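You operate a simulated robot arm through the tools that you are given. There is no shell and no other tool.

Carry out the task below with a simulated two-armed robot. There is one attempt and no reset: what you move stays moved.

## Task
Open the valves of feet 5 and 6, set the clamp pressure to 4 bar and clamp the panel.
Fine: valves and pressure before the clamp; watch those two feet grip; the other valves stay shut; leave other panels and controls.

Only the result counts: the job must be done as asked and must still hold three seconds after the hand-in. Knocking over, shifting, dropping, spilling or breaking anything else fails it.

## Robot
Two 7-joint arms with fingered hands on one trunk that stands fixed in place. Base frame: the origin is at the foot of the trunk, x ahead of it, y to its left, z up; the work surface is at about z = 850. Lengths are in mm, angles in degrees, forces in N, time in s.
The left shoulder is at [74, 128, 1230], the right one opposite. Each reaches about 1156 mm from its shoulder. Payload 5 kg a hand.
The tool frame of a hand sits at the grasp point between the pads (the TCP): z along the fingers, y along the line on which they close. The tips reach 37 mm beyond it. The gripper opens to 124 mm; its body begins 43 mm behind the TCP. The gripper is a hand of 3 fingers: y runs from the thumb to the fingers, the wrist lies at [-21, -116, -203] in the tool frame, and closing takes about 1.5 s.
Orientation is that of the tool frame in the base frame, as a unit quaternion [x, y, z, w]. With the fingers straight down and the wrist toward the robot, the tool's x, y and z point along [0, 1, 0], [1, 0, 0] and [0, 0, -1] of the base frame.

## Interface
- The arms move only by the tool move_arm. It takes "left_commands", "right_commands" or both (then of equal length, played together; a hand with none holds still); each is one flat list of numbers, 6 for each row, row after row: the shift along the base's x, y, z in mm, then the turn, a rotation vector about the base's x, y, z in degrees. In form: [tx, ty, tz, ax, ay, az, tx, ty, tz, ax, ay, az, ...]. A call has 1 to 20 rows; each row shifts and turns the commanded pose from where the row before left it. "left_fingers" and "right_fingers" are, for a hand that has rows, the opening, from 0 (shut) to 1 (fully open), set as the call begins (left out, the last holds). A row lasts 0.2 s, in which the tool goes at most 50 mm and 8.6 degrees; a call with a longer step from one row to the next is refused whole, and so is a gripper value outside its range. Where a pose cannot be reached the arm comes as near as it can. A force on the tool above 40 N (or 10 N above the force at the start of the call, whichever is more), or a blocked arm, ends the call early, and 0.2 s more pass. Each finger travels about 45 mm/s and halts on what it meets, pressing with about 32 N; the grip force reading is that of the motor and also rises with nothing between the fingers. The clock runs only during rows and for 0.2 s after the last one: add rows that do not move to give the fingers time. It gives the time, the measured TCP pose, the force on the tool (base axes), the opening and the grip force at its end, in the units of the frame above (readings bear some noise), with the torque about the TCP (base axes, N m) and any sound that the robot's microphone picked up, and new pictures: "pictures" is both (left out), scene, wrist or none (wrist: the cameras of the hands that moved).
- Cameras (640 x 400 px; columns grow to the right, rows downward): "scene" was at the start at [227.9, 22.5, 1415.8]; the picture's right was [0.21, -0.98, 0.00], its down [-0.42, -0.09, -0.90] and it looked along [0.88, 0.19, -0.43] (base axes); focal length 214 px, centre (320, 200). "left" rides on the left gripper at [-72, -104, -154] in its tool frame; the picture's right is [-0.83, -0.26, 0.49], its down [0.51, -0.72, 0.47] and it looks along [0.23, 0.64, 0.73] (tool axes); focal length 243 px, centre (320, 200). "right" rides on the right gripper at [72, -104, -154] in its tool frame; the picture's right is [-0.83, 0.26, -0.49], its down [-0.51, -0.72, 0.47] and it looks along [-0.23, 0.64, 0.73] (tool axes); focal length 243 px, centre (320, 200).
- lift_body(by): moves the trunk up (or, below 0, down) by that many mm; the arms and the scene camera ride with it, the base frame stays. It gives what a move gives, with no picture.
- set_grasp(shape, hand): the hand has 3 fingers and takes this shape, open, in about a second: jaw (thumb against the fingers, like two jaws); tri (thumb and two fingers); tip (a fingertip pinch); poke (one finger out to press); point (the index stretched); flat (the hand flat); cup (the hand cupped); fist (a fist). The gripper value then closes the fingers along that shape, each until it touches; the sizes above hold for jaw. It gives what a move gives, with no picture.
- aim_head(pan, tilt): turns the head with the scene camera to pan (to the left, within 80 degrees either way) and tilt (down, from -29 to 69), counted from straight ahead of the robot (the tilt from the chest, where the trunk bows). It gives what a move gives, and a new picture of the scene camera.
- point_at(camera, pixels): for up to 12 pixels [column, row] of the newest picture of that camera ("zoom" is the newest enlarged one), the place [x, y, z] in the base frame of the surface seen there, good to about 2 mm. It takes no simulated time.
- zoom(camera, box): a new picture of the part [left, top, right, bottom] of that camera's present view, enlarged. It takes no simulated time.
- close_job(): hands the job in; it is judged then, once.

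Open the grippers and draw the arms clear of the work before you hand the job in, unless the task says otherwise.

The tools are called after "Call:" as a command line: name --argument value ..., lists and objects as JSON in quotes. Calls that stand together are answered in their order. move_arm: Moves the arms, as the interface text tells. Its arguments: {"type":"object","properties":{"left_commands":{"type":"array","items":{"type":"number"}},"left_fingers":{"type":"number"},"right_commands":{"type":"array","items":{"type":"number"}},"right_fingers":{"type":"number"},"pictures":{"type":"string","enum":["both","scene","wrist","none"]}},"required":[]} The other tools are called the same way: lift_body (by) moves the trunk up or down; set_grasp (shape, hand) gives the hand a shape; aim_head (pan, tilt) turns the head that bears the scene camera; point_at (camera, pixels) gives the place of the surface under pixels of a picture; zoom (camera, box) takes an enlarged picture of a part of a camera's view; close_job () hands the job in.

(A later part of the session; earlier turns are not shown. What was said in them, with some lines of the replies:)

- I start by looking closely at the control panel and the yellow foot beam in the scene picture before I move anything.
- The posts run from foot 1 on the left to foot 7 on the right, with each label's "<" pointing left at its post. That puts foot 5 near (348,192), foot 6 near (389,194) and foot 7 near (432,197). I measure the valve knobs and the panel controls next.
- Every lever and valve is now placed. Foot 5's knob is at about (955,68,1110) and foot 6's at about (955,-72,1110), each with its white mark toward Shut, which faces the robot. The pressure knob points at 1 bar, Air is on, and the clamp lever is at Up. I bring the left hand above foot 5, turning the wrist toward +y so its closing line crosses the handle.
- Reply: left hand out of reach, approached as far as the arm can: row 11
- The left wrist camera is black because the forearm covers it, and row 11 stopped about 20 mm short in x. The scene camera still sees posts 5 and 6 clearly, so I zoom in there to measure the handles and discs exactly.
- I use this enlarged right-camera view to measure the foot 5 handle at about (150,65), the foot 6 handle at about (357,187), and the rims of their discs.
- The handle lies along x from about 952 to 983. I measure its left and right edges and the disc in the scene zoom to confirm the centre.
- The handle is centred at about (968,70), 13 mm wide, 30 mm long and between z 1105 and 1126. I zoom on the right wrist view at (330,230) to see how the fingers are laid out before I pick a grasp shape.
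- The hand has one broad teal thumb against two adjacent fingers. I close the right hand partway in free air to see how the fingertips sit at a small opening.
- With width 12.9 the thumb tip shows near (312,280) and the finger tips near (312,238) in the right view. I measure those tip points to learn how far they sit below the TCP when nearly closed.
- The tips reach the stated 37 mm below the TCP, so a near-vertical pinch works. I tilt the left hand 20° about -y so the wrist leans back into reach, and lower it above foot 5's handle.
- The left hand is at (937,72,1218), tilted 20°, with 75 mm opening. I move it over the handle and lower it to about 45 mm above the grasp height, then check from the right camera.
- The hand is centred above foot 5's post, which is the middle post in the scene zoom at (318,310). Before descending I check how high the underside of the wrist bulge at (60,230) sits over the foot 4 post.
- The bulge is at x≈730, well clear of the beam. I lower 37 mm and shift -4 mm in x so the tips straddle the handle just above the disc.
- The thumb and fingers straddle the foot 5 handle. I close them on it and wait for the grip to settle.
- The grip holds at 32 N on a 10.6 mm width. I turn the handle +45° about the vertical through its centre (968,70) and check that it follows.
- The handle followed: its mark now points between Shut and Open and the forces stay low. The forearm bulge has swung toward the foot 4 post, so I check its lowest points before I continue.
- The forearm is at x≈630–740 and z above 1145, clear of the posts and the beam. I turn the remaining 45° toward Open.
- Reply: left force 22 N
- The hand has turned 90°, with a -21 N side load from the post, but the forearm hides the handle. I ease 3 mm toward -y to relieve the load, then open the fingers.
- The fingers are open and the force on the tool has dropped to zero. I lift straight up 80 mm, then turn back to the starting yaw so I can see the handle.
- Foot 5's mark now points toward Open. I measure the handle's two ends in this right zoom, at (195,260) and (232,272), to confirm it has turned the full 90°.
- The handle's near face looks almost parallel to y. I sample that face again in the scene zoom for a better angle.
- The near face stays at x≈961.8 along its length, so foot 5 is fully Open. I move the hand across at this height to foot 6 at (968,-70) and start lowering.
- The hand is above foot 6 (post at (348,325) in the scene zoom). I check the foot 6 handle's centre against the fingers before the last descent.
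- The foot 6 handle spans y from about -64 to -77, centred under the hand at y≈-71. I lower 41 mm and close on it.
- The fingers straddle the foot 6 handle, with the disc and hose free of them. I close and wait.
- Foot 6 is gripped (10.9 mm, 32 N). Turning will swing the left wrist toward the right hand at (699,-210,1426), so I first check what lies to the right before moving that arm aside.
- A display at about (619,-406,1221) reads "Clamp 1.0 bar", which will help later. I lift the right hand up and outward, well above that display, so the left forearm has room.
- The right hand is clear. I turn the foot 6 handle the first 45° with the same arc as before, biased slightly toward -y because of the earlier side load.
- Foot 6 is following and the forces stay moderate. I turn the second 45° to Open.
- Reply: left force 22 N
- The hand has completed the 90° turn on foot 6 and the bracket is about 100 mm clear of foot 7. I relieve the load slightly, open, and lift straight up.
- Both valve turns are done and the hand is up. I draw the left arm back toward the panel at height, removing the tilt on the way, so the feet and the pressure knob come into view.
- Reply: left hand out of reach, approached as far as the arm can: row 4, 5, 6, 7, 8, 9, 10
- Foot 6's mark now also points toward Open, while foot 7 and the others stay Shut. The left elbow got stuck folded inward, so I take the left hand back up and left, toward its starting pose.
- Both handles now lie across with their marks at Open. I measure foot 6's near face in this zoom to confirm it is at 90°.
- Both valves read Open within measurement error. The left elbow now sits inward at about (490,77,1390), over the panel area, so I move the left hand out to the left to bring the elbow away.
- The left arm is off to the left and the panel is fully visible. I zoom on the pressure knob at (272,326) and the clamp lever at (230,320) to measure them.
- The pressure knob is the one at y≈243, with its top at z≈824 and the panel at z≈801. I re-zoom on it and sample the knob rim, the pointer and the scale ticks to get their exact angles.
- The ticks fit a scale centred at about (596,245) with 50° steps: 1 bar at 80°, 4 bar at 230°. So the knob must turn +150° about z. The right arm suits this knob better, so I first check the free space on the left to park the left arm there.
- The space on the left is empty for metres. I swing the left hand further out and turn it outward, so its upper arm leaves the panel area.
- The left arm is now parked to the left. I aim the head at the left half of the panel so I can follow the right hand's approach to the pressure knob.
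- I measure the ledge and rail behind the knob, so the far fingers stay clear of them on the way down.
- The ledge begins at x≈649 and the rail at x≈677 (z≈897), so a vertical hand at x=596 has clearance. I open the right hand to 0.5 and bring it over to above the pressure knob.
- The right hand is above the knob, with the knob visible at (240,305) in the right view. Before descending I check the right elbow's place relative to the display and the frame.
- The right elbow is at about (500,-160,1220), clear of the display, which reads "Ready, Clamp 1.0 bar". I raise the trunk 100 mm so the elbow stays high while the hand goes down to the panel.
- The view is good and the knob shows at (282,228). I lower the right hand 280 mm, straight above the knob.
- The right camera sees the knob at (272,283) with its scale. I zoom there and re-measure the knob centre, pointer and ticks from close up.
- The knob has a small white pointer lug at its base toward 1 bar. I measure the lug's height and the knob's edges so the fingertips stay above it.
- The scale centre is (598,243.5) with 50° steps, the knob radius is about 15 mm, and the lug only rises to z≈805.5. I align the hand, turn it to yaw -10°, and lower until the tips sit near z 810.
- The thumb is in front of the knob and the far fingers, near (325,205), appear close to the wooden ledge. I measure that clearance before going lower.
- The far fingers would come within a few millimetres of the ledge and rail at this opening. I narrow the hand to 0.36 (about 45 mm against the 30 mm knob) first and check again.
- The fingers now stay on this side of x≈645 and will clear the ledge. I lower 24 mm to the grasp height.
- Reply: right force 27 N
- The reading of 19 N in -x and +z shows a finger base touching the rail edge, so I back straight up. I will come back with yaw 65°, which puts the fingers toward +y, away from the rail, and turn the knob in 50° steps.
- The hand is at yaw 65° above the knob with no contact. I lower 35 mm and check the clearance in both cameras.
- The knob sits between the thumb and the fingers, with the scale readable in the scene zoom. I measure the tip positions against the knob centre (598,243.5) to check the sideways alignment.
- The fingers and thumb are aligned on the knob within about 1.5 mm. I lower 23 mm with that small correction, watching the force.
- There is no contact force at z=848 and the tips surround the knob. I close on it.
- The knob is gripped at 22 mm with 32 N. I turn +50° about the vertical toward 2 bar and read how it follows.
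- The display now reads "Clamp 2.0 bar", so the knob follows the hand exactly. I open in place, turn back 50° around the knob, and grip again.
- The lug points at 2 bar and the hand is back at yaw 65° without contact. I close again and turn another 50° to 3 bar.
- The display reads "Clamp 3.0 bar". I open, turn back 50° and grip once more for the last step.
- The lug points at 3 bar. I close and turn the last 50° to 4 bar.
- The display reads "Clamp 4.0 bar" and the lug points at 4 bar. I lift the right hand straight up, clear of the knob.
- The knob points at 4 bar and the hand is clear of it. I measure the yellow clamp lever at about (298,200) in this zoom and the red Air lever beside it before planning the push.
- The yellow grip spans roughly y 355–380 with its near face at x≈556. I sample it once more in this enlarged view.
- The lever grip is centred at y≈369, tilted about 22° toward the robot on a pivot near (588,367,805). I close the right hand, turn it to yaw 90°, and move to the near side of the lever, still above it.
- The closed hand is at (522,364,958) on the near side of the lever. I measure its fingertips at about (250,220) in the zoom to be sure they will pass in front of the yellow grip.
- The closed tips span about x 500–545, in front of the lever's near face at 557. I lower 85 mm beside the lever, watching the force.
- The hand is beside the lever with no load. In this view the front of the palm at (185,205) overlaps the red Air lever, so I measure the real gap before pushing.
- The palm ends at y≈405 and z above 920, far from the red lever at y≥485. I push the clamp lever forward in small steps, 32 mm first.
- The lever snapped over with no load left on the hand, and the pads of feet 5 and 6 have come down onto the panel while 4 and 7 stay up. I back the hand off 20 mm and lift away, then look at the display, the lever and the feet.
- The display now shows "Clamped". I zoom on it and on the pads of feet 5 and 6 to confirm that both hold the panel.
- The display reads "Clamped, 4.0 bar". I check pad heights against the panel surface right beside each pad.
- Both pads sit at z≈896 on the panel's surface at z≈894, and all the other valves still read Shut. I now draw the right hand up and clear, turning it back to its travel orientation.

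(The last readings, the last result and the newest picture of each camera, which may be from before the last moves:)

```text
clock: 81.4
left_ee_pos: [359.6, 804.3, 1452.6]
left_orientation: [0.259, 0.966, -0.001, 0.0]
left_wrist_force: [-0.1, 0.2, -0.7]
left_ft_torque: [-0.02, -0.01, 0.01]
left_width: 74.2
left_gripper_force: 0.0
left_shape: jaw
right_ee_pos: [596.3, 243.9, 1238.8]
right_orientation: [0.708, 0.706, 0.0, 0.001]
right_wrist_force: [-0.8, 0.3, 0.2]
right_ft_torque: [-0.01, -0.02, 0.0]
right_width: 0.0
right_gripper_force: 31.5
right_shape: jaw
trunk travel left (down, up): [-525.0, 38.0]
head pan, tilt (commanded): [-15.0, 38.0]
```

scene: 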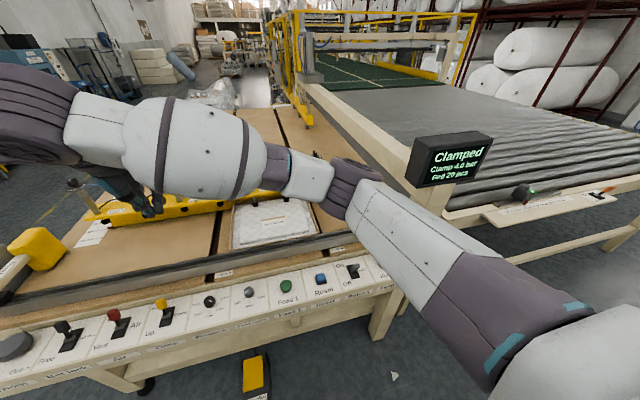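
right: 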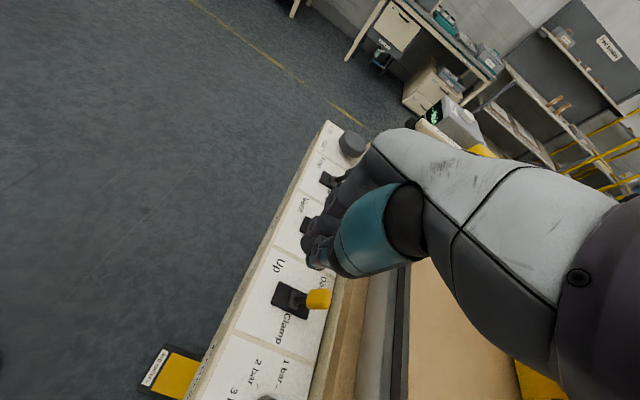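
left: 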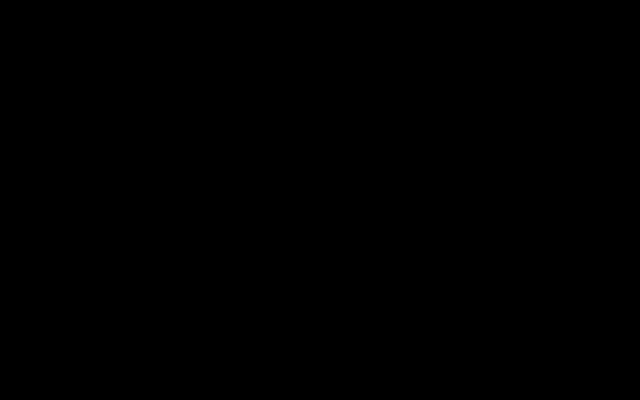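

The right hand is at (596,244,1239) and the display still reads Clamped. I retrace the earlier path up and to the right, opening both hands.

Call:
move_arm --right_commands '[5, -34, 26, 0, 0, 0, 5, -34, 26, 0, 0, 0, 5, -34, 26, 0, 0, 0, 5, -34, 26, 0, 0, 0, 5, -34, 26, 0, 0, 0, 5, -34, 26, 0, 0, 0, 5, -34, 26, 0, 0, 0, 5, -34, 26, 0, 0, 0, 5, -34, 26, 0, 0, 0, 5, -34, 26, 0, 0, 0, 5, -34, 26, 0, 0, 0, 5, -34, 26, 0, 0, 0, 5, -34, 26, 0, 0, 0, 5, -34, 26, 0, 0, 0, 0, 0, 0, 0, 0, 0]' --left_commands '[0, 0, 0, 0, 0, 0, 0, 0, 0, 0, 0, 0, 0, 0, 0, 0, 0, 0, 0, 0, 0, 0, 0, 0, 0, 0, 0, 0, 0, 0, 0, 0, 0, 0, 0, 0, 0, 0, 0, 0, 0, 0, 0, 0, 0, 0, 0, 0, 0, 0, 0, 0, 0, 0, 0, 0, 0, 0, 0, 0, 0, 0, 0, 0, 0, 0, 0, 0, 0, 0, 0, 0, 0, 0, 0, 0, 0, 0, 0, 0, 0, 0, 0, 0, 0, 0, 0, 0, 0, 0]' --right_fingers 1.0 --left_fingers 1.0 --pictures "both"

Call:
zoom --camera "right" --box '[0, 20, 310, 240]'

Call:
aim_head --pan 5 --tilt 38

```text
clock: 84.6
left_ee_pos: [361.9, 804.7, 1452.4]
left_orientation: [0.259, 0.966, 0.0, 0.0]
left_wrist_force: [0.3, 0.0, -0.4]
left_ft_torque: [-0.02, -0.03, -0.02]
left_width: 123.6
left_gripper_force: 0.1
left_shape: jaw
right_ee_pos: [664.6, -230.2, 1603.5]
right_orientation: [0.707, 0.707, -0.001, -0.001]
right_wrist_force: [-0.5, 0.4, -0.4]
right_ft_torque: [0.01, 0.0, 0.0]
right_width: 123.9
right_gripper_force: 0.0
right_shape: jaw
trunk travel left (down, up): [-525.0, 38.0]
head pan, tilt (commanded): [-15.0, 38.0]
```

scene: 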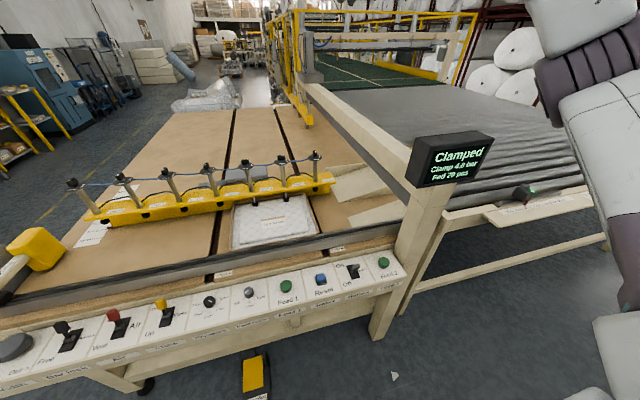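
right: 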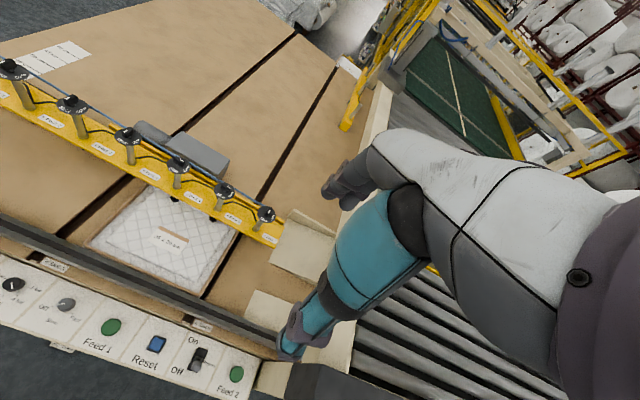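
left: 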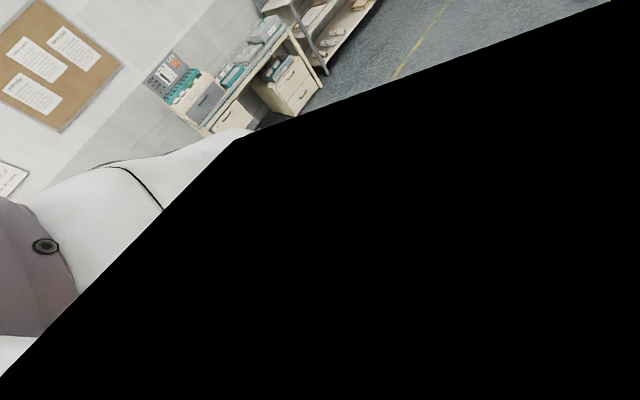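

```text
1.82 times, centred on (155, 130) of right
```

zoom: 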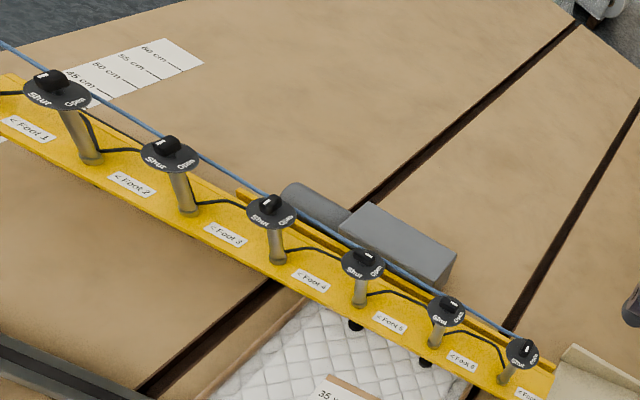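

```text
clock: 85.5
left_ee_pos: [360.6, 804.5, 1452.7]
left_orientation: [0.259, 0.966, 0.0, 0.0]
left_wrist_force: [-0.4, -0.3, -0.1]
left_ft_torque: [0.01, 0.01, 0.03]
left_width: 123.6
left_gripper_force: 0.0
left_shape: jaw
right_ee_pos: [664.3, -231.1, 1603.4]
right_orientation: [0.707, 0.707, 0.0, 0.001]
right_wrist_force: [0.6, 1.2, 0.2]
right_ft_torque: [-0.02, -0.01, -0.04]
right_width: 123.7
right_gripper_force: 0.0
right_shape: jaw
trunk travel left (down, up): [-525.0, 38.0]
head pan, tilt (commanded): [5.0, 38.0]
```

scene: 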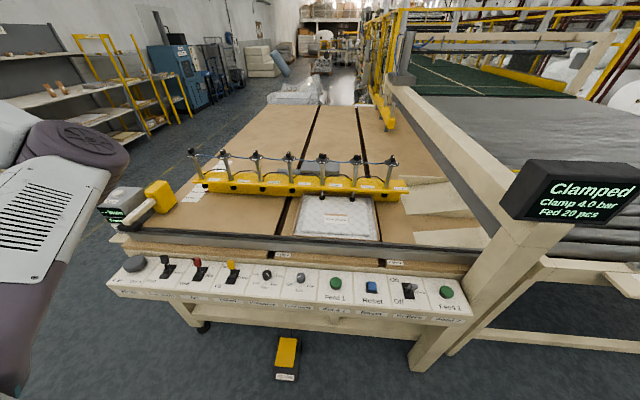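

Both arms are clear and both hands are open. I take a last close look at the panel controls, the feet and the display before handing in.

Call:
zoom --camera "scene" --box '[280, 140, 420, 235]'

Call:
zoom --camera "scene" --box '[180, 140, 300, 215]'

Call:
zoom --camera "scene" --box '[110, 240, 320, 320]'

Call:
zoom --camera "scene" --box '[300, 255, 480, 340]'

Call:
zoom --camera "scene" --box '[500, 150, 640, 235]'

```text
4.21 times, centred on (350, 188) of scene
```

zoom: 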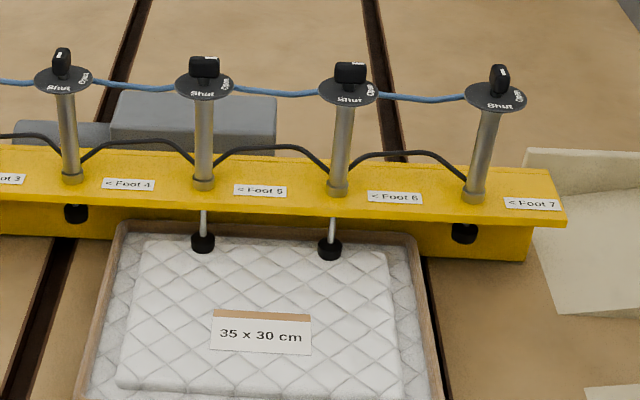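

```text
5.33 times, centred on (240, 178) of scene
```

zoom: 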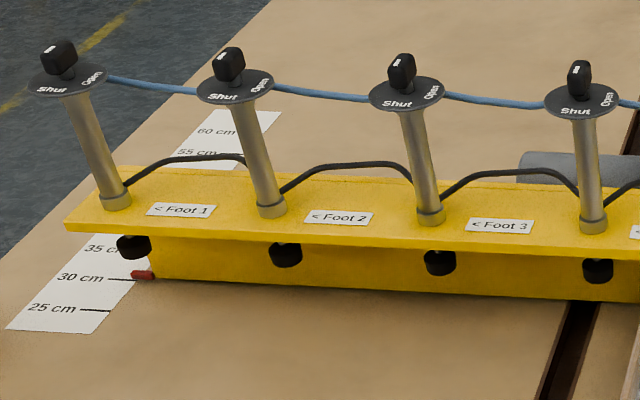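

```text
3.05 times, centred on (215, 280) of scene
```

zoom: 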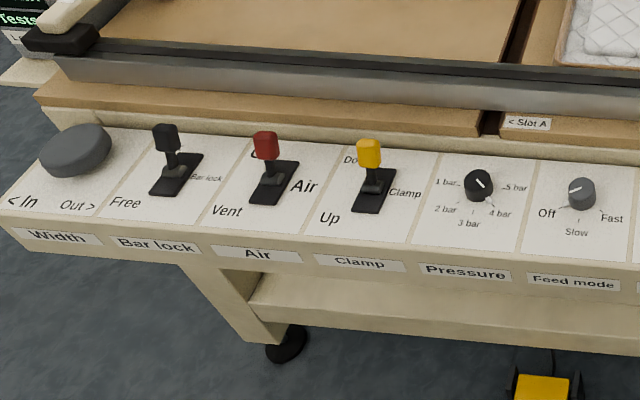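

```text
3.56 times, centred on (390, 298) of scene
```

zoom: 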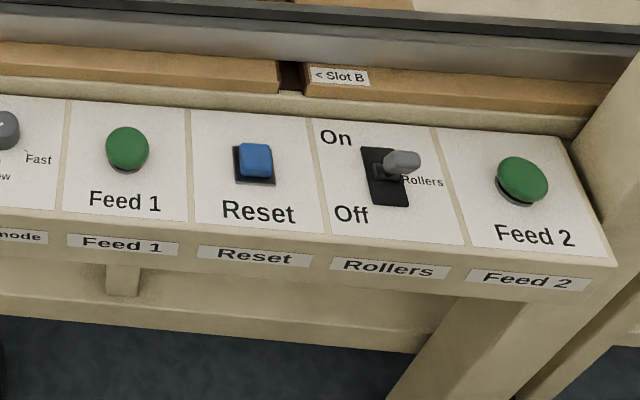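

```text
4.57 times, centred on (570, 192) of scene
```

zoom: 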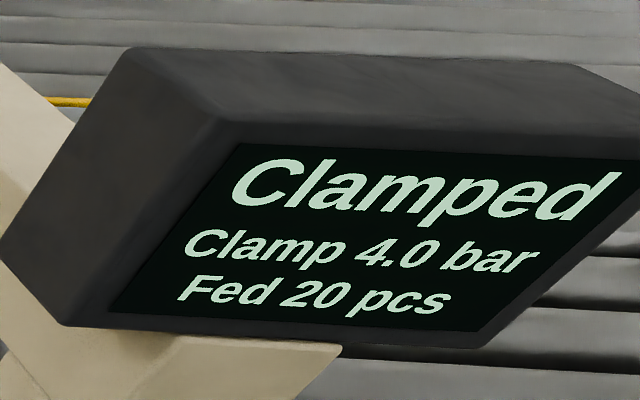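

Feet 5 and 6 are open and their pads are down on the panel, and the other five valves are Shut with their feet up. The display reads "Clamped, 4.0 bar", the lever is at Down, no other control has moved, and both arms are clear, so I hand in the job.

Call:
close_job

```text
The job is handed in.
```

The panel is clamped at 4 bar by feet 5 and 6, and the job is handed in.

- **Valves:** I opened feet 5 and 6 first, and both handles point at Open. The other five valves are still Shut.
- **Pressure:** I turned the knob from 1 to 4 bar before clamping. The display read "Clamp 4.0 bar" at each later check.
- **Clamp:** I pushed the lever to Down, and the display changed to "Clamped". The pads of feet 5 and 6 came down and sit on the panel surface; the other feet stayed up.
- **Everything else:** The last close-ups showed the other panel controls unchanged. While I was lining up on the pressure knob, the right hand touched the rail behind it with about 19 N in each of two directions. I backed off at once, and nothing looked shifted afterwards.

Both hands are open and both arms are clear of the work. The trunk is still 100 mm higher than at the start.
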